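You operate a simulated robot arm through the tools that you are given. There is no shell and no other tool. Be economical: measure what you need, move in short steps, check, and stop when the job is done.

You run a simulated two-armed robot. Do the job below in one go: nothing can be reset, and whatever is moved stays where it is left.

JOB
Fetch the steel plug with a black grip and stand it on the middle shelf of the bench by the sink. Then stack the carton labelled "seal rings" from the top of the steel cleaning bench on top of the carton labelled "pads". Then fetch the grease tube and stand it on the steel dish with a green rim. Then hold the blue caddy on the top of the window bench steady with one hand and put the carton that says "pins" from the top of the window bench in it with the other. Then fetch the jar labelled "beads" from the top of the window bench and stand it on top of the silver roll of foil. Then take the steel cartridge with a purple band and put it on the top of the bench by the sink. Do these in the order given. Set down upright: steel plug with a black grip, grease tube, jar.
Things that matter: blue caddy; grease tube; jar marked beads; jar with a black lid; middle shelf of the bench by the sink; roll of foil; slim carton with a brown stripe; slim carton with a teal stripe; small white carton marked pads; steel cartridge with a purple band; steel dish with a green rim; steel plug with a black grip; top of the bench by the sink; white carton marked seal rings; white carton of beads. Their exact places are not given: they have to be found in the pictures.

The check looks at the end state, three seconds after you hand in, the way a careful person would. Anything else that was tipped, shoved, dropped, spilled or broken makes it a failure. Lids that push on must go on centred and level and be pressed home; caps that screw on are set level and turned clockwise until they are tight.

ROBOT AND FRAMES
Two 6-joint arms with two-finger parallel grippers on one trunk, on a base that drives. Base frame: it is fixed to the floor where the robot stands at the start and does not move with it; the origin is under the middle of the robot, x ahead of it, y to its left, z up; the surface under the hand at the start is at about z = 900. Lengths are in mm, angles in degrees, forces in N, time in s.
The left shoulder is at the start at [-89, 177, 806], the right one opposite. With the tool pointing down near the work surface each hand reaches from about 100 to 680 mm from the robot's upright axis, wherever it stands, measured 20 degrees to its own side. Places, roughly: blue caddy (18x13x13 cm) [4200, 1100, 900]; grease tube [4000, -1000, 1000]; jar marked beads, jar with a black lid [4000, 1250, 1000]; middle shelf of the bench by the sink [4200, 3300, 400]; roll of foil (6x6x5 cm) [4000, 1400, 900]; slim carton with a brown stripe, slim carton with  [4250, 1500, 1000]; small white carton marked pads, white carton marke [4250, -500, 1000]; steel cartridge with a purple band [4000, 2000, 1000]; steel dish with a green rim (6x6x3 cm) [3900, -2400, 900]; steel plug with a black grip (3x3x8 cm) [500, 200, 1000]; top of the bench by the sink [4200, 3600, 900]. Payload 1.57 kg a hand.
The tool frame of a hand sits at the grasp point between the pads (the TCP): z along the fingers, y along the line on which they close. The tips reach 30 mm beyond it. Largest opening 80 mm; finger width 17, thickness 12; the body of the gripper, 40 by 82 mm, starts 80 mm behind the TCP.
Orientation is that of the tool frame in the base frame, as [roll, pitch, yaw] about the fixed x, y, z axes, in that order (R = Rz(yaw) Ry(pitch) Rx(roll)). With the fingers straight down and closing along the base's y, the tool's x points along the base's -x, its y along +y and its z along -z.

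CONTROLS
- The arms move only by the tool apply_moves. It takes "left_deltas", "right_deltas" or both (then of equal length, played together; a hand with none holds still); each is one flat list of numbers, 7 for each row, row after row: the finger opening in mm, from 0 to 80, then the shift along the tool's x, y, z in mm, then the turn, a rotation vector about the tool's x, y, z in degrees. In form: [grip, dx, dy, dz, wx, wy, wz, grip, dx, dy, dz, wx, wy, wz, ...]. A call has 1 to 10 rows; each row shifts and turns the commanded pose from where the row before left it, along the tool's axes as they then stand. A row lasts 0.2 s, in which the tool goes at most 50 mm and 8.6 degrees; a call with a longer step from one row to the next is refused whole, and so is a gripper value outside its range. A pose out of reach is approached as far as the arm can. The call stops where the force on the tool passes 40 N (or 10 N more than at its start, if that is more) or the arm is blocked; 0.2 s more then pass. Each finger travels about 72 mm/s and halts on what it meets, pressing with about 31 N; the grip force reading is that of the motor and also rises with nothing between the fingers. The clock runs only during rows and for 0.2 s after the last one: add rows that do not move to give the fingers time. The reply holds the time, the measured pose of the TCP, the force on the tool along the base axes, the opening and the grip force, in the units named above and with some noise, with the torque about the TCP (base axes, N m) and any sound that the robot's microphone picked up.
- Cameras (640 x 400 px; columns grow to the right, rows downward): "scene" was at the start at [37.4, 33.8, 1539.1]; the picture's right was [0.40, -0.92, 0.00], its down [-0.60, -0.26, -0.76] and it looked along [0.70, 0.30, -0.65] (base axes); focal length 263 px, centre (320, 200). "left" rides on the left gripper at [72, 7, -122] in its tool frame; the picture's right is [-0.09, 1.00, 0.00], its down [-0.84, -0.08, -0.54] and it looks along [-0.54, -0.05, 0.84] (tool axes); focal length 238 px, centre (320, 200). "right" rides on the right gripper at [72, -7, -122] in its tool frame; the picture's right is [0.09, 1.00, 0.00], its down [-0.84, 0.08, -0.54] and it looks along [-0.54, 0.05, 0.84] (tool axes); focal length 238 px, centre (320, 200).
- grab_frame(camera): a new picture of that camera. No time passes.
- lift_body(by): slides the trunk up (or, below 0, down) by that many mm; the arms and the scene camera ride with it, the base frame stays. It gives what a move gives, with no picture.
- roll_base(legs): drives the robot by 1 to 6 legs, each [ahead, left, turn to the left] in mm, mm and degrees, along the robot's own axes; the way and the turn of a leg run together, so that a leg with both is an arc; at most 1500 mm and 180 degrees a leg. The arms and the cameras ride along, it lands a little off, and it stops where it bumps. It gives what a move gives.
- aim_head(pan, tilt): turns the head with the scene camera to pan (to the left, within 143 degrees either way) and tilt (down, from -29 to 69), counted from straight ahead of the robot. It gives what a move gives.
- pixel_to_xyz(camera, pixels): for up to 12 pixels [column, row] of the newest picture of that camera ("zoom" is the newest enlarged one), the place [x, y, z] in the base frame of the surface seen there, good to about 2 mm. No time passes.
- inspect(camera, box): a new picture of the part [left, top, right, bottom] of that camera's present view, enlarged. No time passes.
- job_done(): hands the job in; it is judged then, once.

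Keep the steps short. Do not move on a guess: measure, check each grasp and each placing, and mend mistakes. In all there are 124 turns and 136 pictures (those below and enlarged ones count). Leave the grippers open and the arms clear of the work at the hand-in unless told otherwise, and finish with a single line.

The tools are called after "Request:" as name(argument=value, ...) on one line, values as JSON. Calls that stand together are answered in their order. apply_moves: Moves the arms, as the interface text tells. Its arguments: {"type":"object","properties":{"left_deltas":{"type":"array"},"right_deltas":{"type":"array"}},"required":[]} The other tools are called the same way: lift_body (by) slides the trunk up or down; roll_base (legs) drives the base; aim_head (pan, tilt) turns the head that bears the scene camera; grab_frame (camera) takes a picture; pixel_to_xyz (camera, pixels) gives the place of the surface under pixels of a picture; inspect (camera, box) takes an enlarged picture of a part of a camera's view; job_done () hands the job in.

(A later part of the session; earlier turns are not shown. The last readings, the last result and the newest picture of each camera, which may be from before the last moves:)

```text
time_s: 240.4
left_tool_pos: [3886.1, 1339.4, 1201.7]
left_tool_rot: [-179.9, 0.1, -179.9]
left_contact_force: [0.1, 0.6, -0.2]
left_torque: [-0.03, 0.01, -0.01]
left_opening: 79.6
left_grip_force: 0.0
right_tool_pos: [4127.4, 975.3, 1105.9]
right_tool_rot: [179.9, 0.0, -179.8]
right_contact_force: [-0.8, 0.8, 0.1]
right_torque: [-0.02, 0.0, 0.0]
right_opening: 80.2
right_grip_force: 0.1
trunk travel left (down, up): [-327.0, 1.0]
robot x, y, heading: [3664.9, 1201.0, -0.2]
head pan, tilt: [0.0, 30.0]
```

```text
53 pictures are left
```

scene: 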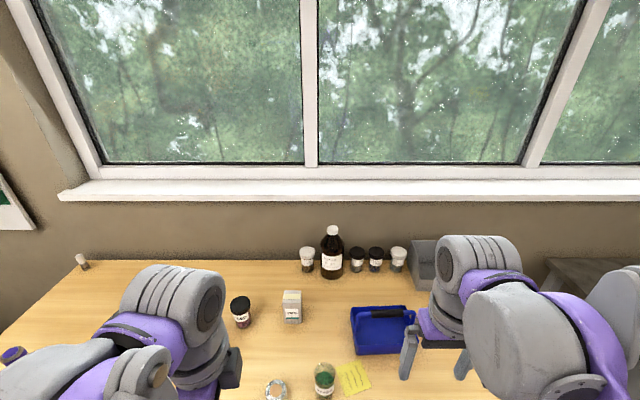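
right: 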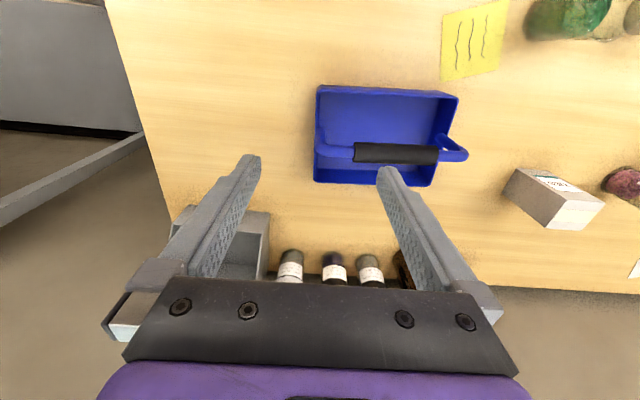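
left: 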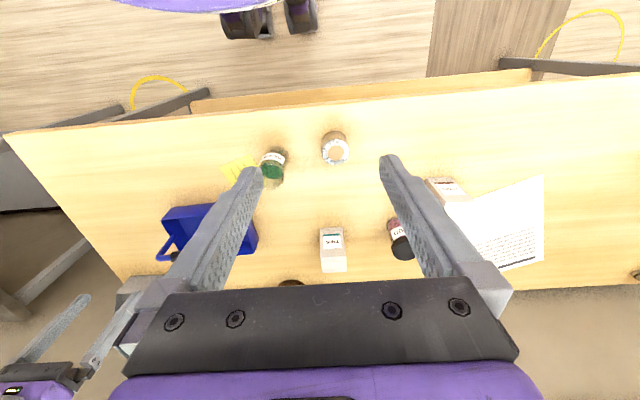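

Request:
inspect(camera="right", box=[300, 75, 480, 195])

Request:
pixel_to_xyz(camera="zoom", pixels=[[52, 330], [52, 300], [58, 300], [65, 50], [60, 130], [300, 387], [300, 375], [450, 390], [280, 270], [280, 250], [280, 305], [480, 340]])

```text
3.33 times, centred on (390, 135) of right
```

zoom: 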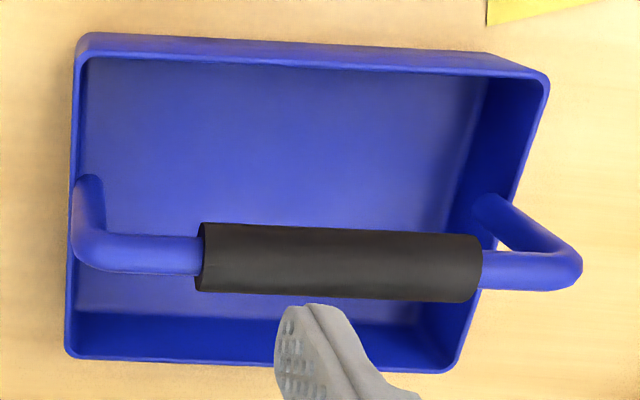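

```text
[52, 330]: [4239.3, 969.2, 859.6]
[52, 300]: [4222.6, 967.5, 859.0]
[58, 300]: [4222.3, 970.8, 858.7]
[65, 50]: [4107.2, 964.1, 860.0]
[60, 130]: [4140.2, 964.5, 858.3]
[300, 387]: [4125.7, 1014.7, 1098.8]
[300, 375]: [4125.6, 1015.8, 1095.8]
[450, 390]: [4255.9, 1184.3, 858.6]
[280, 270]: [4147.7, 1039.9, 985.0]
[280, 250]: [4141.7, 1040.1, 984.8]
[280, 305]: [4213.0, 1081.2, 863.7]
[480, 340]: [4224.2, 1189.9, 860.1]
```

Request:
pixel_to_xyz(camera="zoom", pixels=[[200, 360], [200, 355], [200, 340], [72, 300], [68, 320], [70, 340], [78, 80], [545, 90], [460, 340], [455, 365], [500, 200], [300, 45]])

Request:
pixel_to_xyz(camera="left", pixels=[[432, 182], [450, 200], [463, 198], [445, 182], [470, 185], [333, 264], [270, 158], [273, 182], [335, 150], [335, 138], [322, 150], [348, 150]])

```text
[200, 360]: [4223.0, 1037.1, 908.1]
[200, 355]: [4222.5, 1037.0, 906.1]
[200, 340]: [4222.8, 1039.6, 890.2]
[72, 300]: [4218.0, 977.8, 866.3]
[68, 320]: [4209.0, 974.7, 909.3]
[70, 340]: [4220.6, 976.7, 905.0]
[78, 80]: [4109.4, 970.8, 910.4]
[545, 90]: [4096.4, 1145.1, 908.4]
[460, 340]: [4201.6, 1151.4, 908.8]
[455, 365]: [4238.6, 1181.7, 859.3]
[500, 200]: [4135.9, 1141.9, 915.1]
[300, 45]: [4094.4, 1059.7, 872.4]
```

```text
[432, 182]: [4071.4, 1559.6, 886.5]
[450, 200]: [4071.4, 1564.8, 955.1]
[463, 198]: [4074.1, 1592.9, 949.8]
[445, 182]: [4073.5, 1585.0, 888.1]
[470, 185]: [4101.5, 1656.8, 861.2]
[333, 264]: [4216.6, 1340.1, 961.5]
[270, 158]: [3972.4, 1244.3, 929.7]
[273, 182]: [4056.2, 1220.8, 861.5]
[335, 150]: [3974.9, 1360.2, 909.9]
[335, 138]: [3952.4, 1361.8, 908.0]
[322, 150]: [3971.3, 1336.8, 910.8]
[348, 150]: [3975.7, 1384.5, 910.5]
```

The caddy is well mapped now: inner back wall at x≈4222, rear edge of the handle at ≈4157, right wall at y≈975, rim at z 909. Next I'll take the left hand over the pins carton.

Request:
apply_moves(left_deltas=[80, -26.4, 30, 19, 0, 0, 0, 80, -26.4, 30, 19, 0, 0, 0, 80, -26.4, 30, 19, 0, 0, 0, 80, -26.4, 30, 19, 0, 0, 0, 80, -26.4, 30, 19, 0, 0, 0, 80, -26.4, 30, 19, 0, 0, 0, 80, -26.4, 30, 19, 0, 0, 0, 80, -26.4, 30, 19, 0, 0, 0, 80, 0, 0, 0, 0, 0, 0])

Request:
grab_frame(camera="left")

```text
time_s: 242.4
left_tool_pos: [4097.8, 1581.8, 1050.3]
left_tool_rot: [-179.9, 0.0, 180.0]
left_contact_force: [-0.8, 0.1, -0.5]
left_torque: [0.01, 0.0, -0.01]
left_opening: 79.8
left_grip_force: 0.1
right_tool_pos: [4126.0, 974.7, 1106.4]
right_tool_rot: [179.9, 0.1, -179.8]
right_contact_force: [-0.8, -1.3, -0.1]
right_torque: [0.04, 0.0, -0.01]
right_opening: 80.2
right_grip_force: 0.1
trunk travel left (down, up): [-327.0, 1.0]
robot x, y, heading: [3666.5, 1201.8, -0.1]
head pan, tilt: [0.0, 30.0]
```

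```text
51 pictures are left
```

left: 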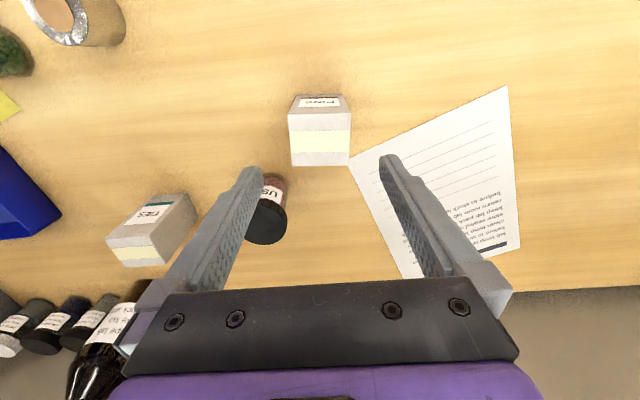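

Request:
pixel_to_xyz(camera="left", pixels=[[292, 113], [347, 111], [294, 161], [346, 161], [320, 137]])

```text
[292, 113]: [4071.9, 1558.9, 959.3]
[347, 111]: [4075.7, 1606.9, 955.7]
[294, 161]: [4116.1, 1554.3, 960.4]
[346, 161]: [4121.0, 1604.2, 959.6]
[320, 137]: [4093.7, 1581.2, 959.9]
```

The carton is centred at (4096, 1581), yawed about −5°. I'll align, descend and grip at z 940.

Request:
apply_moves(left_deltas=[80, 1.5, 0, 0, 0, 0, 5, 80, 0, 0, 40, 0, 0, 0, 80, 0, 0, 40, 0, 0, 0, 80, 0, 0, 30, 0, 0, 0, 80, 0, 0, 0, 0, 0, 0, 60, 0, 0, 0, 0, 0, 0, 40, 0, 0, 0, 0, 0, 0, 40, 0, 0, 0, 0, 0, 0, 40, 0, 0, 0, 0, 0, 0])

Request:
grab_frame(camera="left")

```text
time_s: 244.4
left_tool_pos: [4098.2, 1582.4, 939.4]
left_tool_rot: [-179.9, 0.0, 175.0]
left_contact_force: [0.3, 1.4, -0.3]
left_torque: [-0.01, -0.01, 0.02]
left_opening: 55.6
left_grip_force: 31.2
right_tool_pos: [4126.8, 975.0, 1106.1]
right_tool_rot: [179.9, 0.0, -179.9]
right_contact_force: [-0.4, 0.4, 0.2]
right_torque: [0.02, -0.02, -0.02]
right_opening: 79.8
right_grip_force: 0.1
trunk travel left (down, up): [-327.0, 1.0]
robot x, y, heading: [3667.2, 1202.2, 0.2]
head pan, tilt: [0.0, 30.0]
```

```text
50 pictures are left
```

left: 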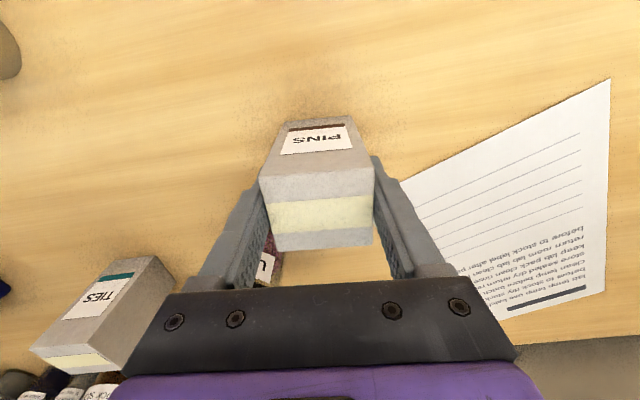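

The carton is held at 55.6 mm. I'll lift it and at the same time bring the right hand over the caddy's right wall behind the handle.

Request:
apply_moves(left_deltas=[40, 0, 0, -15, 0, 0, 0, 40, 0, 0, -40, 0, 0, 0, 40, 0, 0, -40, 0, 0, 0, 40, 0, 0, -40, 0, 0, 0, 40, 0, 0, -40, 0, 0, 0], right_deltas=[80, -32, 0, 0, 0, 0, 0, 80, -32, 0, 0, 0, 0, 0, 80, 0, 0, 40, 0, 0, 0, 80, 0, 0, 40, 0, 0, 0, 80, 0, 0, 0, 0, 0, 0])

Request:
grab_frame(camera="right")

```text
time_s: 245.6
left_tool_pos: [4094.7, 1581.0, 1115.3]
left_tool_rot: [-180.0, 0.0, 175.0]
left_contact_force: [1.0, -0.4, -1.1]
left_torque: [0.02, -0.02, 0.01]
left_opening: 55.6
left_grip_force: 30.6
right_tool_pos: [4192.6, 975.1, 1028.6]
right_tool_rot: [180.0, 0.1, -179.9]
right_contact_force: [0.1, -0.3, -0.2]
right_torque: [0.01, -0.02, -0.03]
right_opening: 79.9
right_grip_force: 0.0
trunk travel left (down, up): [-327.0, 1.0]
robot x, y, heading: [3669.4, 1200.2, 0.3]
head pan, tilt: [0.0, 30.0]
```

```text
49 pictures are left
```

right: 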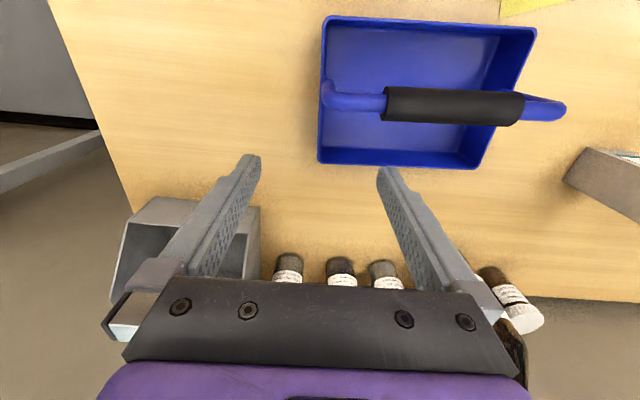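

Request:
pixel_to_xyz(camera="right", pixels=[[319, 140], [320, 140], [321, 140], [322, 140], [323, 140], [324, 140], [319, 155], [400, 165], [150, 230], [200, 205], [253, 210]])

```text
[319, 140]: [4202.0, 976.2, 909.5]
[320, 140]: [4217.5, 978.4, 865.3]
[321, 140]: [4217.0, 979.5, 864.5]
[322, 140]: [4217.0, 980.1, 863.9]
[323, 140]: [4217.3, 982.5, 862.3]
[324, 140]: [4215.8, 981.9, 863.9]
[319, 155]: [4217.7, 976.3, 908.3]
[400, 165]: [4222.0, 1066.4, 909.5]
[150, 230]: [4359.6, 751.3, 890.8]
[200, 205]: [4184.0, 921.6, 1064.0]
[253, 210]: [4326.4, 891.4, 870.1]
```

The wall is at y≈975.5, centred under the hand. I'll descend to z 915 and close on it.

Request:
apply_moves(right_deltas=[60, 0, 0.5, 40, 0, 0, 0, 60, 0, 0, 40, 0, 0, 0, 60, 0, 0, 33, 0, 0, 0, 40, 0, 0, 0, 0, 0, 0, 20, 0, 0, 0, 0, 0, 0, 10, 0, 0, 0, 0, 0, 0, 0, 0, 0, 0, 0, 0, 0, 0, 0, 0, 0, 0, 0, 0])

Request:
grab_frame(camera="right")

```text
time_s: 247.4
left_tool_pos: [4096.3, 1580.4, 1113.9]
left_tool_rot: [-180.0, 0.0, 175.1]
left_contact_force: [0.2, -0.4, -1.7]
left_torque: [-0.01, 0.04, -0.01]
left_opening: 55.5
left_grip_force: 30.7
right_tool_pos: [4190.7, 975.0, 916.4]
right_tool_rot: [-180.0, 0.0, -179.9]
right_contact_force: [-0.1, 0.0, -1.0]
right_torque: [0.01, 0.0, -0.11]
right_opening: 2.7
right_grip_force: 23.8
trunk travel left (down, up): [-327.0, 1.0]
robot x, y, heading: [3666.5, 1202.7, 0.2]
head pan, tilt: [0.0, 30.0]
```

```text
48 pictures are left
```

right: 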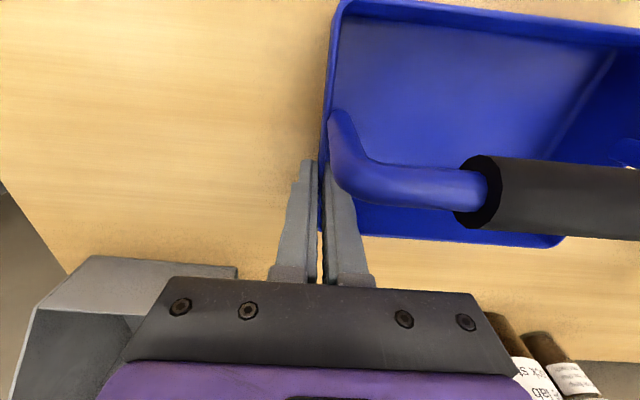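

The wall is gripped at 2.7 mm. Now I'll carry the carton over to the rear half of the caddy, at height.

Request:
apply_moves(left_deltas=[40, -13, -46.1, 0, 0, 0, 0, 40, -13, -46.1, 0, 0, 0, 0, 40, -13, -46.1, 0, 0, 0, 0, 40, -13, -46.1, 0, 0, 0, 0, 40, -13, -46.1, 0, 0, 0, 0, 40, -13, -46.1, 0, 0, 0, 0, 40, -13, -46.1, 0, 0, 0, 0, 40, -13, -46.1, 0, 0, 0, 0, 40, -13, -46.1, 0, 0, 0, 0, 40, -13, -46.1, 0, 0, 0, 0])

Request:
apply_moves(left_deltas=[40, 0, 0, 0, 0, 0, -4.6, 40, 0, 0, 0, 0, 0, -4.6, 40, 0, 0, 0, 0, 0, 0])

Request:
grab_frame(camera="left")

Request:
grab_frame(camera="scene")

```text
time_s: 249.6
left_tool_pos: [4188.3, 1109.6, 1113.6]
left_tool_rot: [180.0, 0.0, 175.1]
left_contact_force: [-0.4, 0.1, -0.9]
left_torque: [-0.01, 0.01, 0.0]
left_opening: 55.3
left_grip_force: 31.0
right_tool_pos: [4191.0, 975.3, 915.6]
right_tool_rot: [-179.9, 0.0, -179.9]
right_contact_force: [0.3, -0.8, 0.3]
right_torque: [0.14, 0.05, 0.02]
right_opening: 2.8
right_grip_force: 24.4
trunk travel left (down, up): [-327.0, 1.0]
robot x, y, heading: [3665.6, 1202.1, 0.0]
head pan, tilt: [0.0, 30.0]
```

```text
time_s: 250.4
left_tool_pos: [4186.1, 1110.0, 1114.9]
left_tool_rot: [-180.0, 0.0, -175.7]
left_contact_force: [-0.2, 0.5, -0.3]
left_torque: [-0.03, 0.01, -0.01]
left_opening: 55.5
left_grip_force: 31.5
right_tool_pos: [4191.0, 974.9, 916.6]
right_tool_rot: [180.0, 0.0, -179.8]
right_contact_force: [-1.0, -0.6, -0.2]
right_torque: [0.01, -0.03, 0.01]
right_opening: 2.9
right_grip_force: 24.3
trunk travel left (down, up): [-327.0, 1.0]
robot x, y, heading: [3668.2, 1200.2, 0.2]
head pan, tilt: [0.0, 30.0]
```

```text
47 pictures are left
```

left: 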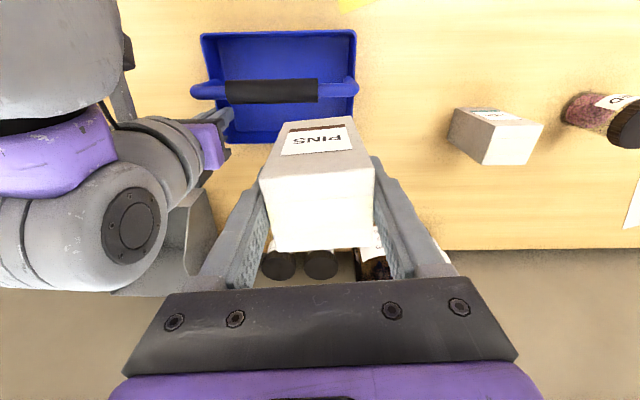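

```text
46 pictures are left
```

scene: 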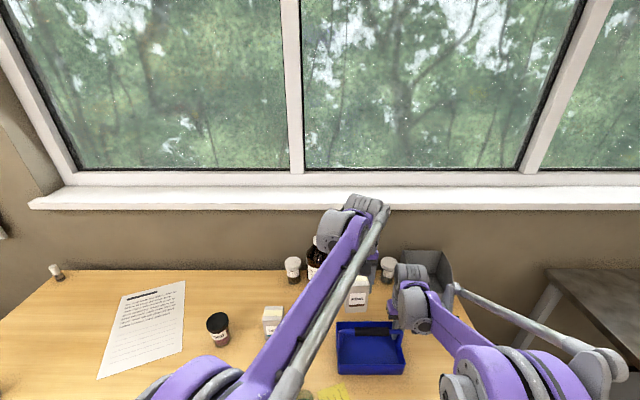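

Request:
pixel_to_xyz(camera="left", pixels=[[168, 230], [185, 150], [222, 140], [205, 210], [230, 115], [270, 95], [340, 140], [300, 130], [265, 180], [373, 175], [275, 250], [375, 245]])

```text
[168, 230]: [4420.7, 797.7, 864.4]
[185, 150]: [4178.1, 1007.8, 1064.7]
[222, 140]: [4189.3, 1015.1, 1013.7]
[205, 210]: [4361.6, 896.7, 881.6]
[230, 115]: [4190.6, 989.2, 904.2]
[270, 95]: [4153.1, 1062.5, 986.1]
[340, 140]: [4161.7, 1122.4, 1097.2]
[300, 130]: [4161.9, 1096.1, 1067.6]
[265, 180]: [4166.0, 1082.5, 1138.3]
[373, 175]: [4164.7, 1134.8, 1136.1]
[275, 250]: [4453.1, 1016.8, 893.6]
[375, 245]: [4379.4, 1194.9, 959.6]
```

Request:
apply_moves(left_deltas=[40, -2, 0, 20, 0, 0, 0, 40, 0, 0, 20, 0, 0, 0, 40, 0, 0, 0, 0, 0, 0])

Request:
grab_frame(camera="left")

Request:
inspect(camera="scene", box=[310, 270, 430, 380])

```text
time_s: 251.2
left_tool_pos: [4188.4, 1110.1, 1075.6]
left_tool_rot: [-179.9, 0.0, -175.8]
left_contact_force: [0.1, -0.7, -0.5]
left_torque: [-0.02, -0.01, 0.0]
left_opening: 55.4
left_grip_force: 31.3
right_tool_pos: [4191.3, 974.1, 917.4]
right_tool_rot: [180.0, -0.1, -180.0]
right_contact_force: [-0.6, -0.1, -0.1]
right_torque: [0.0, 0.02, 0.04]
right_opening: 2.5
right_grip_force: 23.6
trunk travel left (down, up): [-327.0, 1.0]
robot x, y, heading: [3670.4, 1201.0, -0.1]
head pan, tilt: [0.0, 30.0]
```

```text
45 pictures are left
```

left: 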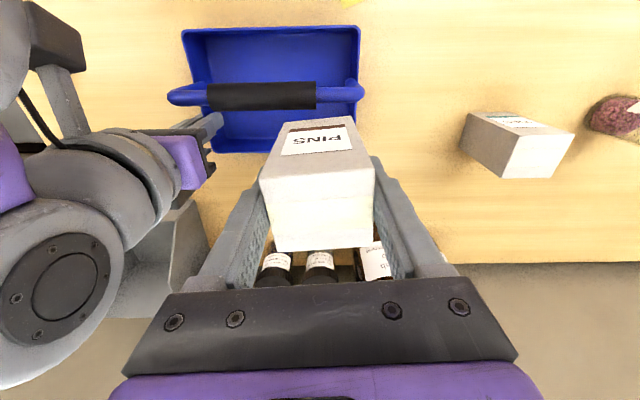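

```text
3.64 times, centred on (370, 325) of scene
```

zoom: 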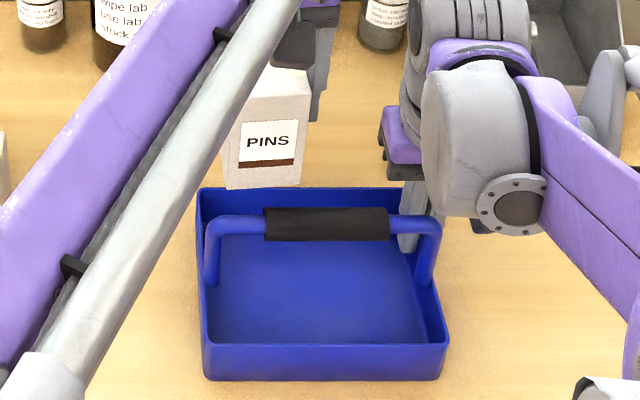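

Alignment looks right, so I'll descend slowly toward the caddy floor.

Request:
apply_moves(left_deltas=[40, 0, 0, 15, 0, 0, 0, 40, 0, 0, 15, 0, 0, 0, 40, 0, 0, 15, 0, 0, 0, 40, 0, 0, 15, 0, 0, 0, 40, 0, 0, 0, 0, 0, 0])

Request:
inspect(camera="scene", box=[310, 270, 430, 380])

Request:
grab_frame(camera="left")

```text
time_s: 252.4
left_tool_pos: [4188.4, 1110.6, 1012.1]
left_tool_rot: [179.9, -0.1, -175.8]
left_contact_force: [0.6, -0.6, -1.0]
left_torque: [0.01, 0.0, -0.01]
left_opening: 55.2
left_grip_force: 30.4
right_tool_pos: [4189.8, 974.7, 916.6]
right_tool_rot: [180.0, 0.0, -179.9]
right_contact_force: [-0.7, -0.2, 0.6]
right_torque: [0.03, 0.03, 0.03]
right_opening: 2.7
right_grip_force: 23.8
trunk travel left (down, up): [-327.0, 1.0]
robot x, y, heading: [3667.5, 1199.3, 0.1]
head pan, tilt: [0.0, 30.0]
```

```text
3.64 times, centred on (370, 325) of scene
```

zoom: 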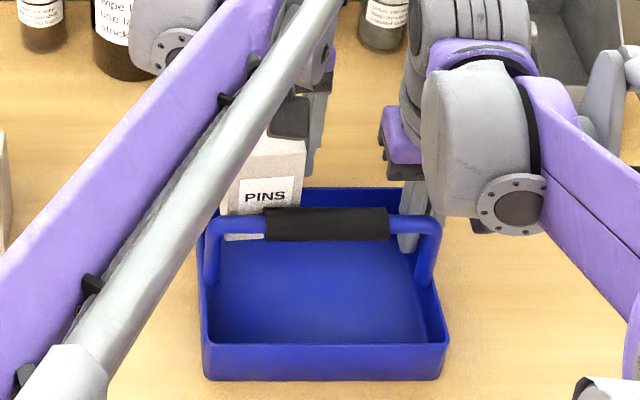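

```text
42 pictures are left
```

left: 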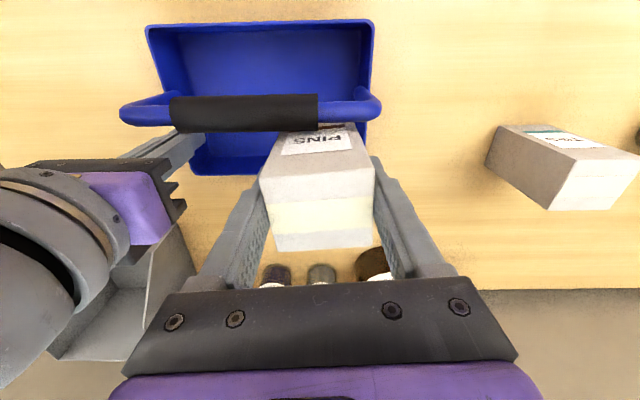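

Request:
apply_moves(left_deltas=[40, 0, 0, 20, 0, 0, 0, 40, 0, 0, 20, 0, 0, 0, 40, 0, 0, 15, 0, 0, 0, 40, 0, 0, 6, 0, 0, 0, 40, 0, 0, 2, 0, 0, 0, 40, 0, 0, 1.5, 0, 0, 0, 40, 0, 0, 1.5, 0, 0, 0, 40, 0, 0, 0, 0, 0, 0])

Request:
grab_frame(camera="left")

```text
time_s: 254.2
left_tool_pos: [4189.2, 1109.7, 947.6]
left_tool_rot: [-180.0, 0.0, -175.8]
left_contact_force: [0.7, 0.9, -0.5]
left_torque: [0.04, -0.01, 0.0]
left_opening: 55.3
left_grip_force: 31.0
right_tool_pos: [4191.6, 976.2, 915.6]
right_tool_rot: [-180.0, 0.0, -179.9]
right_contact_force: [0.6, -0.2, 0.0]
right_torque: [0.01, 0.0, 0.03]
right_opening: 3.0
right_grip_force: 23.4
trunk travel left (down, up): [-327.0, 1.0]
robot x, y, heading: [3668.1, 1202.0, 0.3]
head pan, tilt: [0.0, 30.0]
```

```text
41 pictures are left
```

left: 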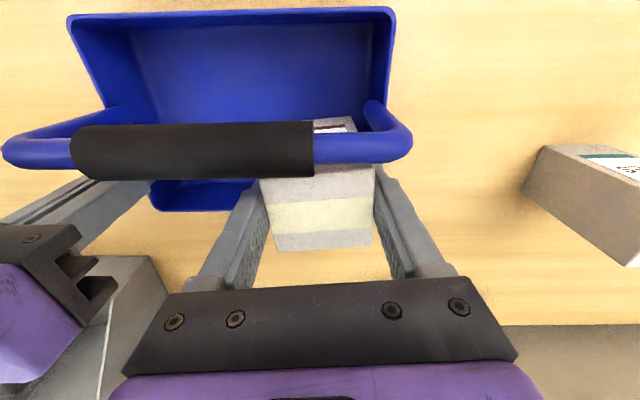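

Request:
apply_moves(left_deltas=[40, 0, 0, 1, 0, 0, 0, 40, 0, 0, 1, 0, 0, 0, 40, 0, 0, 1, 0, 0, 0, 40, 0, 0, 1, 0, 0, 0, 40, 0, 0, 1, 0, 0, 0, 40, 0, 0, 0, 0, 0, 0])

```text
time_s: 255.6
left_tool_pos: [4187.0, 1110.8, 943.2]
left_tool_rot: [-179.9, 0.0, -175.9]
left_contact_force: [-0.2, 0.4, -0.9]
left_torque: [0.0, 0.02, 0.01]
left_opening: 55.3
left_grip_force: 31.0
right_tool_pos: [4190.5, 975.4, 915.0]
right_tool_rot: [180.0, 0.0, -179.8]
right_contact_force: [-0.4, 0.1, 0.1]
right_torque: [0.04, -0.01, 0.0]
right_opening: 2.9
right_grip_force: 23.8
trunk travel left (down, up): [-327.0, 1.0]
robot x, y, heading: [3664.3, 1203.8, -0.1]
head pan, tilt: [0.0, 30.0]
```

Request:
apply_moves(left_deltas=[40, 0, 0, 0.8, 0, 0, 0, 40, 0, 0, 0.8, 0, 0, 0, 40, 0, 0, 0.8, 0, 0, 0, 40, 0, 0, 0, 0, 0, 0])

```text
time_s: 256.6
left_tool_pos: [4189.1, 1110.8, 942.4]
left_tool_rot: [179.9, 0.0, -175.8]
left_contact_force: [0.7, 1.1, 17.9]
left_torque: [-0.21, -0.08, -0.02]
left_opening: 55.4
left_grip_force: 31.1
right_tool_pos: [4190.7, 974.8, 917.3]
right_tool_rot: [-179.9, 0.1, -179.9]
right_contact_force: [0.7, -1.3, -4.1]
right_torque: [-0.11, 0.5, 0.0]
right_opening: 2.8
right_grip_force: 24.3
trunk travel left (down, up): [-327.0, 1.0]
robot x, y, heading: [3667.5, 1205.4, 0.2]
head pan, tilt: [0.0, 30.0]
```

It's on the caddy floor. I'll release and raise the left hand while the right keeps holding.

Request:
apply_moves(left_deltas=[40, 0, 0, -1, 0, 0, 0, 66, 0, 0, 0, 0, 0, 0, 66, 0, 0, 0, 0, 0, 0, 66, 0, 0, -20, 0, 0, 0, 66, 0, 0, -40, 0, 0, 0, 66, 0, 0, -40, 0, 0, 0, 66, 0, 0, -40, 0, 0, 0, 66, 0, 0, -40, 0, 0, 0])

Request:
grab_frame(camera="left")

```text
time_s: 258.4
left_tool_pos: [4186.8, 1112.3, 1124.7]
left_tool_rot: [-179.9, 0.0, -175.7]
left_contact_force: [0.1, 0.0, -0.2]
left_torque: [0.0, 0.01, 0.02]
left_opening: 66.2
left_grip_force: 0.0
right_tool_pos: [4191.1, 975.2, 916.2]
right_tool_rot: [180.0, 0.0, -179.9]
right_contact_force: [0.8, -1.0, 0.1]
right_torque: [0.1, -0.19, 0.02]
right_opening: 2.6
right_grip_force: 24.0
trunk travel left (down, up): [-327.0, 1.0]
robot x, y, heading: [3667.2, 1202.8, 0.0]
head pan, tilt: [0.0, 30.0]
```

```text
40 pictures are left
```

left: 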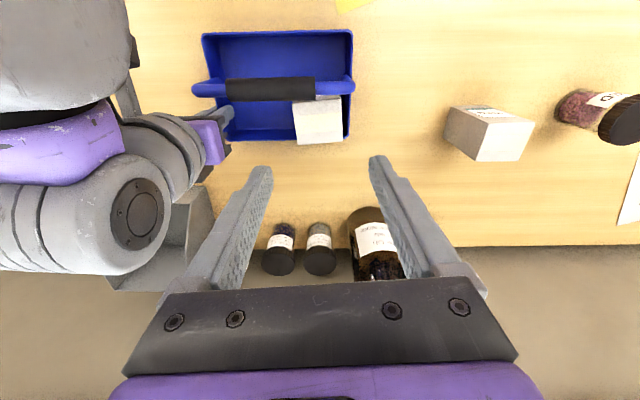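

The carton stands in the caddy. I'll release and retract the right hand, and bring the left back toward the jar.

Request:
apply_moves(right_deltas=[30, 0, 0, 0, 0, 0, 0, 50, 0, 0, 0, 0, 0, 0, 50, 0, 0, 0, 0, 0, 0, 50, 0, 0, -40, 0, 0, 0, 50, 0, 0, -45, 0, 0, 0, 50, 0, 0, -45, 0, 0, 0, 50, 0, 0, -45, 0, 0, 0, 50, 30, 0, -35, 0, 0, 0, 50, 45, 0, 0, 0, 0, 0, 50, 45, 0, 0, 0, 0, 0])

Request:
apply_moves(left_deltas=[80, 35, 28, 0, 0, 0, 2.1, 80, 35, 28, 0, 0, 0, 2.1, 80, 35, 28, 0, 0, 0, 0, 80, 35, 28, -10, 0, 0, 0, 80, 35, 28, -10, 0, 0, 0, 80, 35, 0, -10, 0, 0, 0], right_deltas=[80, 45, -10, 0, 0, 0, 0, 80, 45, -10, 0, 0, 0, 0, 80, 45, -10, 0, 0, 0, 0, 80, 40, 0, 0, 0, 0, 0, 80, 0, 0, 0, 0, 0, 0, 80, 0, 0, 0, 0, 0, 0])

Request:
grab_frame(camera="left")

Request:
aim_head(pan=0, tilt=45)

Request:
grab_frame(camera="scene")

```text
time_s: 260.6
left_tool_pos: [4186.0, 1112.6, 1124.1]
left_tool_rot: [-180.0, 0.1, -175.7]
left_contact_force: [-0.6, -0.6, 0.5]
left_torque: [0.0, -0.03, 0.01]
left_opening: 65.7
left_grip_force: 0.1
right_tool_pos: [4071.3, 973.0, 1126.5]
right_tool_rot: [-180.0, 0.1, -179.9]
right_contact_force: [-0.7, 0.3, 0.8]
right_torque: [-0.01, 0.02, 0.0]
right_opening: 50.2
right_grip_force: 0.1
trunk travel left (down, up): [-327.0, 1.0]
robot x, y, heading: [3667.1, 1200.3, -0.0]
head pan, tilt: [0.0, 30.0]
```

```text
time_s: 262.0
left_tool_pos: [3972.3, 1248.3, 1153.7]
left_tool_rot: [179.9, 0.0, -180.0]
left_contact_force: [0.2, 0.2, 0.6]
left_torque: [0.01, 0.01, -0.04]
left_opening: 79.8
left_grip_force: 0.0
right_tool_pos: [3897.0, 944.3, 1124.8]
right_tool_rot: [-180.0, 0.2, -179.9]
right_contact_force: [0.5, 0.7, 0.6]
right_torque: [-0.02, 0.01, -0.01]
right_opening: 79.7
right_grip_force: 0.0
trunk travel left (down, up): [-327.0, 1.0]
robot x, y, heading: [3669.9, 1201.0, 0.1]
head pan, tilt: [0.0, 30.0]
```

```text
39 pictures are left
```

left: 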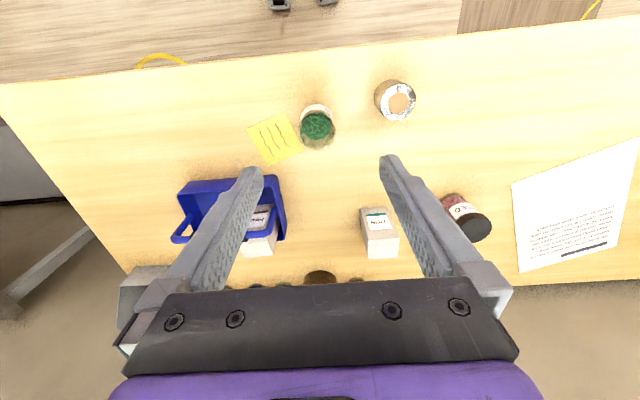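

```text
time_s: 262.7
left_tool_pos: [3974.8, 1248.0, 1152.8]
left_tool_rot: [-180.0, -0.1, -180.0]
left_contact_force: [-0.3, -0.1, -0.2]
left_torque: [0.0, -0.07, 0.0]
left_opening: 80.0
left_grip_force: 0.1
right_tool_pos: [3897.7, 944.7, 1124.6]
right_tool_rot: [-180.0, 0.0, -180.0]
right_contact_force: [0.2, 0.7, 0.3]
right_torque: [0.03, 0.0, 0.0]
right_opening: 80.0
right_grip_force: 0.0
trunk travel left (down, up): [-327.0, 1.0]
robot x, y, heading: [3670.5, 1200.8, 0.0]
head pan, tilt: [0.0, 45.0]
```

```text
38 pictures are left
```

scene: 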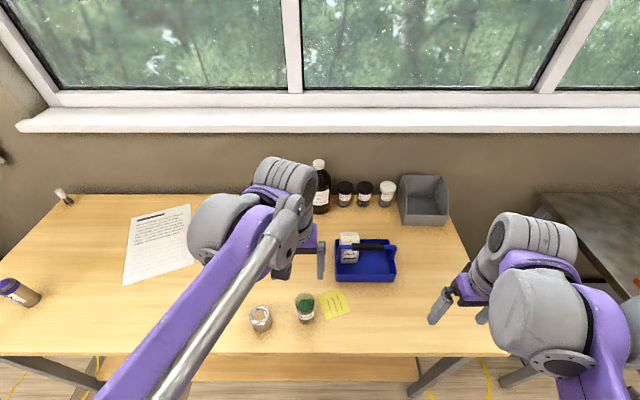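

Request:
inspect(camera="left", box=[280, 70, 430, 160])

Request:
pixel_to_xyz(camera="zoom", pixels=[[90, 240], [235, 240], [160, 200], [160, 320], [160, 170], [440, 120], [580, 130], [505, 190], [510, 60], [500, 130], [160, 150], [425, 60]])

Request:
inspect(camera="scene", box=[240, 280, 330, 340])

Request:
pixel_to_xyz(camera="zoom", pixels=[[460, 95], [400, 200], [520, 200], [460, 250], [460, 290], [145, 200], [80, 210], [205, 205], [145, 260], [145, 320]])

```text
4.27 times, centred on (355, 115) of left
```

zoom: 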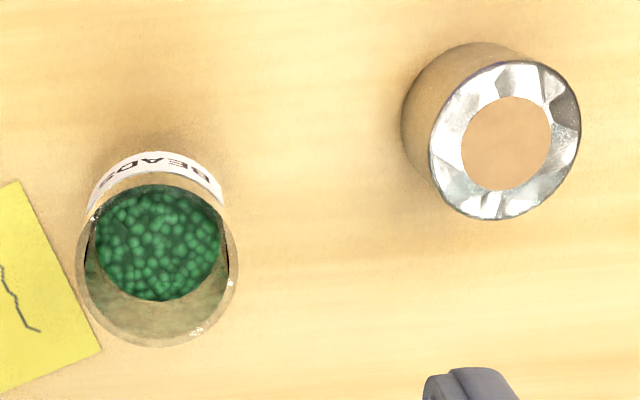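

```text
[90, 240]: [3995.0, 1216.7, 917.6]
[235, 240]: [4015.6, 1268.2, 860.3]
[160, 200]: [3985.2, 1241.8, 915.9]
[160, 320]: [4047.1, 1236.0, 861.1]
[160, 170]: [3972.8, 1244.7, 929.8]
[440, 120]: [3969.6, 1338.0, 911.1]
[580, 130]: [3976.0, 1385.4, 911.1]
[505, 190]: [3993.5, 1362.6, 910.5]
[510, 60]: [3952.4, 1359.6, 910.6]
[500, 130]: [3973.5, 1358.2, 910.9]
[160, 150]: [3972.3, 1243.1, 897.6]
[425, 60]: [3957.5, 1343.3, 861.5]
```

```text
6.67 times, centred on (285, 310) of scene
```

zoom: 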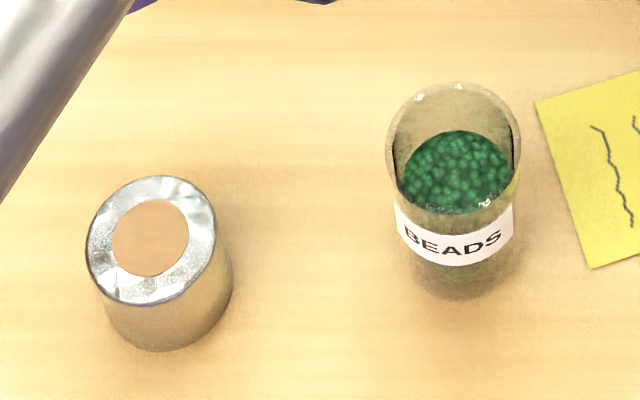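

```text
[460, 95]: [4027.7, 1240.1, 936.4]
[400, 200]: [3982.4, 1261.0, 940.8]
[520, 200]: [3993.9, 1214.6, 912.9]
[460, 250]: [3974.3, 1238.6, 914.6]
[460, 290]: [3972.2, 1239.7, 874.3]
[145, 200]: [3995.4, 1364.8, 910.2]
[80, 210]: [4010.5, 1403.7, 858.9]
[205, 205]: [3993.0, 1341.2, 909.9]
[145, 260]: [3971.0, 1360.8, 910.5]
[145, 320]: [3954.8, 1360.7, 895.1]
```

The foil top is centred at (3977, 1360.5, 911) and the jar axis is at about (3996, 1239.5). I'll move above the jar and check its centring.

Request:
apply_moves(left_deltas=[80, -22, -8.5, 0, 0, 0, 0, 80, 0, 0, 40, 0, 0, 0, 80, 0, 0, 40, 0, 0, 0, 80, 0, 0, 40, 0, 0, 0, 80, 0, 0, 10, 0, 0, 0, 80, 0, 0, 0, 0, 0, 0])

Request:
inspect(camera="left", box=[250, 80, 400, 180])

Request:
pixel_to_xyz(camera="zoom", pixels=[[180, 200], [400, 200], [290, 110], [290, 130], [290, 300], [290, 240], [210, 150], [380, 150]])

```text
time_s: 264.1
left_tool_pos: [3996.6, 1239.0, 1021.8]
left_tool_rot: [-180.0, 0.1, 180.0]
left_contact_force: [0.2, -0.1, 0.9]
left_torque: [0.0, -0.05, -0.04]
left_opening: 79.9
left_grip_force: 0.1
right_tool_pos: [3898.7, 945.5, 1124.9]
right_tool_rot: [-180.0, 0.1, -179.9]
right_contact_force: [0.3, 0.5, -0.5]
right_torque: [0.01, 0.03, 0.01]
right_opening: 80.0
right_grip_force: 0.0
trunk travel left (down, up): [-327.0, 1.0]
robot x, y, heading: [3666.2, 1201.1, 0.2]
head pan, tilt: [0.0, 45.0]
```

```text
4.00 times, centred on (325, 130) of left
```

zoom: 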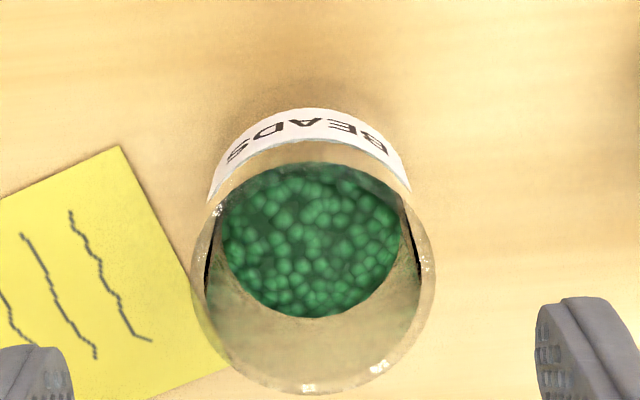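

```text
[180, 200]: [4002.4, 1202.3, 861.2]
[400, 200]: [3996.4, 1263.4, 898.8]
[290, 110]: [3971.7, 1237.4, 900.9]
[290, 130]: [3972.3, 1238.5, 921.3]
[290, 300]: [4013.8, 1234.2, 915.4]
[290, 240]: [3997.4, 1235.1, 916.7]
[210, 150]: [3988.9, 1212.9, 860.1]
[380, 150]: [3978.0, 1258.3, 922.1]
```

The jar axis is at (3997, 1240.5). I'll centre, descend to z 905, and grip.

Request:
apply_moves(left_deltas=[80, 0, 1.5, 30, 0, 0, 0, 80, 0, 0, 40, 0, 0, 0, 80, 0, 0, 40, 0, 0, 0, 80, 0, 0, 7, 0, 0, 0, 80, 0, 0, 0, 0, 0, 0, 60, 0, 0, 0, 0, 0, 0, 50, 0, 0, 0, 0, 0, 0, 38, 0, 0, 0, 0, 0, 0, 38, 0, 0, 0, 0, 0, 0, 38, 0, 0, 0, 0, 0, 0])

Request:
grab_frame(camera="left")

```text
time_s: 266.3
left_tool_pos: [3999.4, 1239.7, 903.4]
left_tool_rot: [-180.0, 0.0, 180.0]
left_contact_force: [-0.2, -1.0, -0.3]
left_torque: [0.04, -0.01, -0.01]
left_opening: 52.7
left_grip_force: 30.8
right_tool_pos: [3897.0, 944.0, 1125.5]
right_tool_rot: [-180.0, 0.1, -179.9]
right_contact_force: [-0.1, 0.1, 0.0]
right_torque: [0.01, -0.03, 0.03]
right_opening: 79.8
right_grip_force: 0.1
trunk travel left (down, up): [-327.0, 1.0]
robot x, y, heading: [3667.8, 1201.5, -0.1]
head pan, tilt: [0.0, 45.0]
```

```text
34 pictures are left
```

left: 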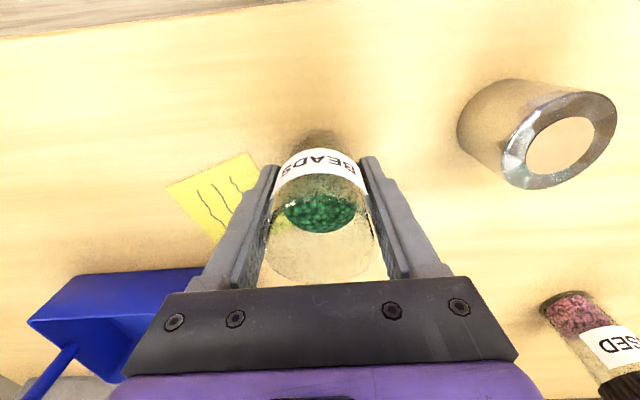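

The jar is held at 52.7 mm. I'll lift gently and carry it over the foil roll.

Request:
apply_moves(left_deltas=[38, 0, 0, -10, 0, 0, 0, 38, 0, 0, -25, 0, 0, 0, 38, 0, 0, -30, 0, 0, 0, 38, 0, 0, -30, 0, 0, 0, 38, 5, 25, 0, 0, 0, 0, 38, 5, 30, 0, 0, 0, 0, 38, 5, 30, 0, 0, 0, 0, 38, 6, 25, 0, 0, 0, 0, 38, 0, 10.5, 0, 0, 0, 0, 38, 0, 0, 0, 0, 0, 0])

Request:
grab_frame(camera="left")

Request:
inspect(camera="scene", box=[220, 260, 310, 350])

```text
time_s: 268.5
left_tool_pos: [3974.2, 1361.4, 998.7]
left_tool_rot: [179.9, 0.0, 180.0]
left_contact_force: [0.4, -0.1, -1.0]
left_torque: [0.02, 0.0, 0.02]
left_opening: 52.6
left_grip_force: 30.5
right_tool_pos: [3897.1, 945.0, 1124.5]
right_tool_rot: [180.0, -0.1, -180.0]
right_contact_force: [0.4, 0.1, 0.2]
right_torque: [-0.02, -0.01, -0.01]
right_opening: 80.0
right_grip_force: 0.1
trunk travel left (down, up): [-327.0, 1.0]
robot x, y, heading: [3666.9, 1203.3, -0.1]
head pan, tilt: [0.0, 45.0]
```

```text
33 pictures are left
```

left: 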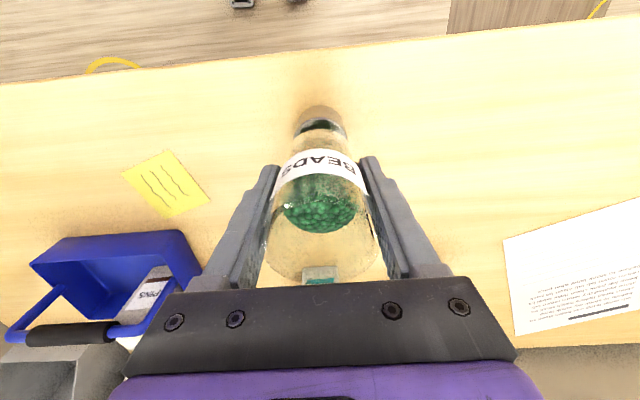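

```text
4.44 times, centred on (265, 305) of scene
```

zoom: 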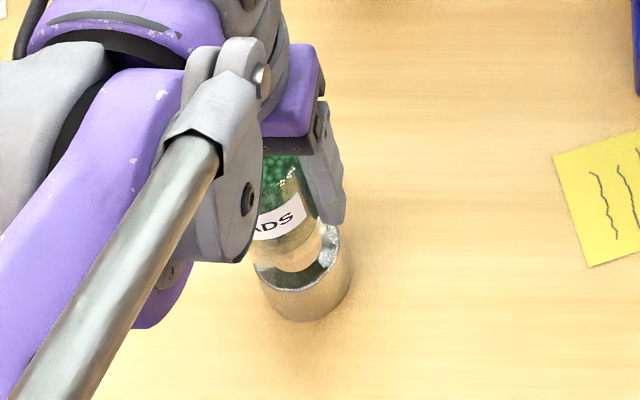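

Request:
apply_moves(left_deltas=[38, -1, 0, 15, 0, 0, 0, 38, 0, 0, 15, 0, 0, 0, 38, 0, 0, 6, 0, 0, 0, 38, 0, 0, 0, 0, 0, 0])

Request:
inspect(camera="left", box=[260, 90, 380, 190])

Request:
inspect(camera="scene", box=[240, 290, 300, 340])

```text
time_s: 269.5
left_tool_pos: [3976.1, 1360.1, 963.6]
left_tool_rot: [179.9, 0.1, 180.0]
left_contact_force: [-0.4, 0.4, -1.7]
left_torque: [-0.01, 0.02, 0.0]
left_opening: 52.6
left_grip_force: 30.7
right_tool_pos: [3897.7, 945.3, 1125.9]
right_tool_rot: [180.0, 0.0, -179.9]
right_contact_force: [0.7, 0.3, -1.0]
right_torque: [0.0, 0.02, -0.02]
right_opening: 79.8
right_grip_force: 0.1
trunk travel left (down, up): [-327.0, 1.0]
robot x, y, heading: [3670.8, 1201.8, 0.2]
head pan, tilt: [0.0, 45.0]
```

```text
4.00 times, centred on (320, 140) of left
```

zoom: 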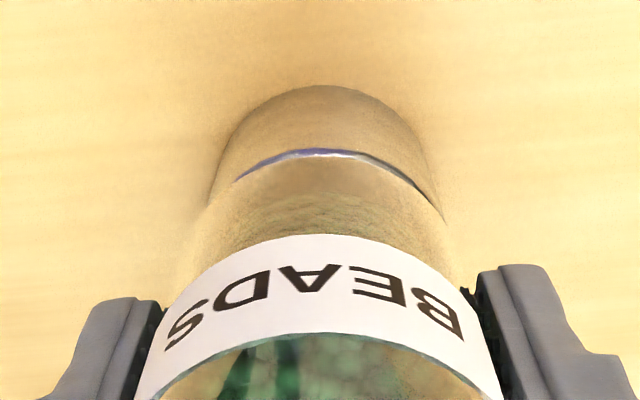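

```text
8.00 times, centred on (270, 315) of scene
```

zoom: 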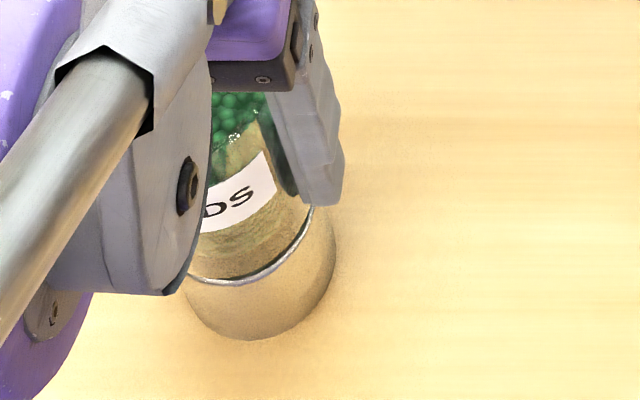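

The jar is aligned over the roll. I'll lower to contact.

Request:
apply_moves(left_deltas=[38, 0, 0.5, 4, 0, 0, 0, 38, 0, 0, 2, 0, 0, 0, 38, 0, 0, 1, 0, 0, 0, 38, 0, 0, 1, 0, 0, 0, 38, 0, 0, 0, 0, 0, 0])

Request:
apply_moves(left_deltas=[38, 0, 0, 0.7, 0, 0, 0, 38, 0, 0, 0, 0, 0, 0])

```text
time_s: 270.7
left_tool_pos: [3976.6, 1360.7, 957.3]
left_tool_rot: [180.0, 0.0, -179.9]
left_contact_force: [0.7, -0.6, -1.9]
left_torque: [0.03, -0.05, 0.02]
left_opening: 52.6
left_grip_force: 31.0
right_tool_pos: [3896.9, 943.7, 1124.6]
right_tool_rot: [-180.0, 0.0, -179.9]
right_contact_force: [-0.3, -0.2, 0.1]
right_torque: [0.04, -0.02, -0.01]
right_opening: 79.8
right_grip_force: 0.0
trunk travel left (down, up): [-327.0, 1.0]
robot x, y, heading: [3665.3, 1202.1, 0.2]
head pan, tilt: [0.0, 45.0]
```

```text
time_s: 271.3
left_tool_pos: [3977.5, 1360.6, 955.5]
left_tool_rot: [180.0, 0.0, 180.0]
left_contact_force: [0.1, 0.2, -1.6]
left_torque: [0.0, 0.01, -0.02]
left_opening: 52.5
left_grip_force: 31.0
right_tool_pos: [3897.8, 945.0, 1124.0]
right_tool_rot: [180.0, 0.0, -179.9]
right_contact_force: [-0.5, -0.2, -0.2]
right_torque: [0.03, -0.02, 0.0]
right_opening: 79.8
right_grip_force: 0.1
trunk travel left (down, up): [-327.0, 1.0]
robot x, y, heading: [3670.7, 1204.3, 0.0]
head pan, tilt: [0.0, 45.0]
```

Request:
apply_moves(left_deltas=[38, 0, 0, 0.8, 0, 0, 0, 38, 0, 0, 0.8, 0, 0, 0, 38, 0, 0, 0, 0, 0, 0])

Request:
apply_moves(left_deltas=[38, 0, 0, 0.5, 0, 0, 0, 38, 0, 0, 0, 0, 0, 0])

```text
time_s: 272.1
left_tool_pos: [3977.5, 1361.6, 953.6]
left_tool_rot: [-179.9, 0.0, 180.0]
left_contact_force: [0.2, 1.4, -2.2]
left_torque: [-0.01, 0.01, -0.01]
left_opening: 52.6
left_grip_force: 30.9
right_tool_pos: [3898.4, 946.1, 1125.7]
right_tool_rot: [180.0, 0.0, 180.0]
right_contact_force: [-0.3, -0.1, 0.4]
right_torque: [-0.01, 0.01, 0.01]
right_opening: 80.0
right_grip_force: 0.1
trunk travel left (down, up): [-327.0, 1.0]
robot x, y, heading: [3669.5, 1201.5, 0.2]
head pan, tilt: [0.0, 45.0]
```

```text
time_s: 272.7
left_tool_pos: [3976.2, 1361.3, 952.9]
left_tool_rot: [179.9, 0.0, -180.0]
left_contact_force: [-0.4, -0.6, -2.2]
left_torque: [-0.02, 0.0, 0.03]
left_opening: 52.6
left_grip_force: 30.9
right_tool_pos: [3897.6, 944.9, 1124.9]
right_tool_rot: [-179.9, 0.0, -179.9]
right_contact_force: [0.1, 0.3, 0.0]
right_torque: [0.01, -0.01, -0.01]
right_opening: 79.8
right_grip_force: 0.1
trunk travel left (down, up): [-327.0, 1.0]
robot x, y, heading: [3667.5, 1200.1, 0.0]
head pan, tilt: [0.0, 45.0]
```

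Request:
apply_moves(left_deltas=[38, 0, 0, 0.7, 0, 0, 0, 38, 0, 0, 0, 0, 0, 0, 38, 0, 0, 0.7, 0, 0, 0, 38, 0, 0, 0, 0, 0, 0])

Request:
inspect(camera="left", box=[260, 90, 380, 190])

```text
time_s: 273.7
left_tool_pos: [3976.5, 1360.6, 951.1]
left_tool_rot: [-180.0, 0.1, 180.0]
left_contact_force: [0.4, 1.2, 24.0]
left_torque: [0.02, -0.03, 0.07]
left_opening: 52.6
left_grip_force: 31.0
right_tool_pos: [3898.4, 944.6, 1124.7]
right_tool_rot: [179.9, 0.1, -180.0]
right_contact_force: [0.7, -0.1, 0.5]
right_torque: [0.0, -0.01, 0.01]
right_opening: 79.8
right_grip_force: 0.0
trunk travel left (down, up): [-327.0, 1.0]
robot x, y, heading: [3663.0, 1203.0, -0.0]
head pan, tilt: [0.0, 45.0]
```

```text
4.00 times, centred on (320, 140) of left
```

zoom: 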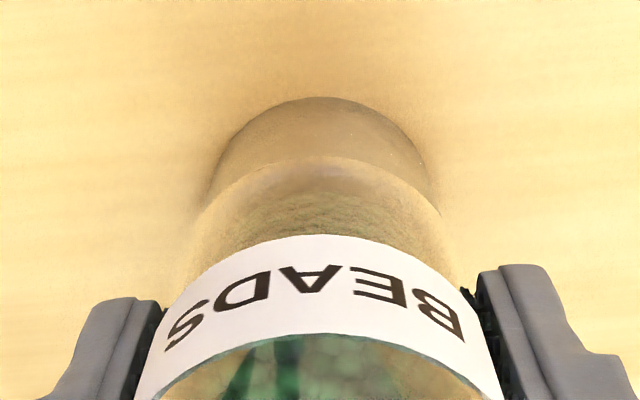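

It's in contact at 24 N and centred. I'll ease off, open, and rise straight up.

Request:
apply_moves(left_deltas=[38, 0, 0, -0.8, 0, 0, 0, 55, 0, 0, 0, 0, 0, 0, 65, 0, 0, 0, 0, 0, 0, 76, 0, 0, 0, 0, 0, 0, 76, 0, 0, -20, 0, 0, 0, 76, 0, 0, -40, 0, 0, 0, 76, 0, 0, -40, 0, 0, 0, 76, 0, 0, -40, 0, 0, 0, 76, 0, 0, -40, 0, 0, 0, 76, 0, 0, 0, 0, 0, 0])

Request:
grab_frame(camera="left")

```text
time_s: 275.9
left_tool_pos: [3976.2, 1360.5, 1135.4]
left_tool_rot: [-180.0, 0.0, 179.9]
left_contact_force: [-0.1, -0.1, 0.0]
left_torque: [-0.01, 0.02, 0.03]
left_opening: 76.2
left_grip_force: 0.1
right_tool_pos: [3897.7, 944.9, 1125.0]
right_tool_rot: [180.0, 0.0, -180.0]
right_contact_force: [-0.8, 1.0, -0.8]
right_torque: [0.02, -0.01, -0.01]
right_opening: 80.0
right_grip_force: 0.0
trunk travel left (down, up): [-327.0, 1.0]
robot x, y, heading: [3669.7, 1200.8, -0.0]
head pan, tilt: [0.0, 45.0]
```

```text
28 pictures are left
```

left: 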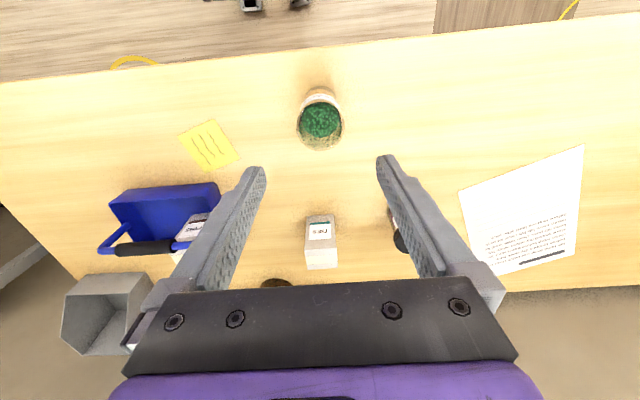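

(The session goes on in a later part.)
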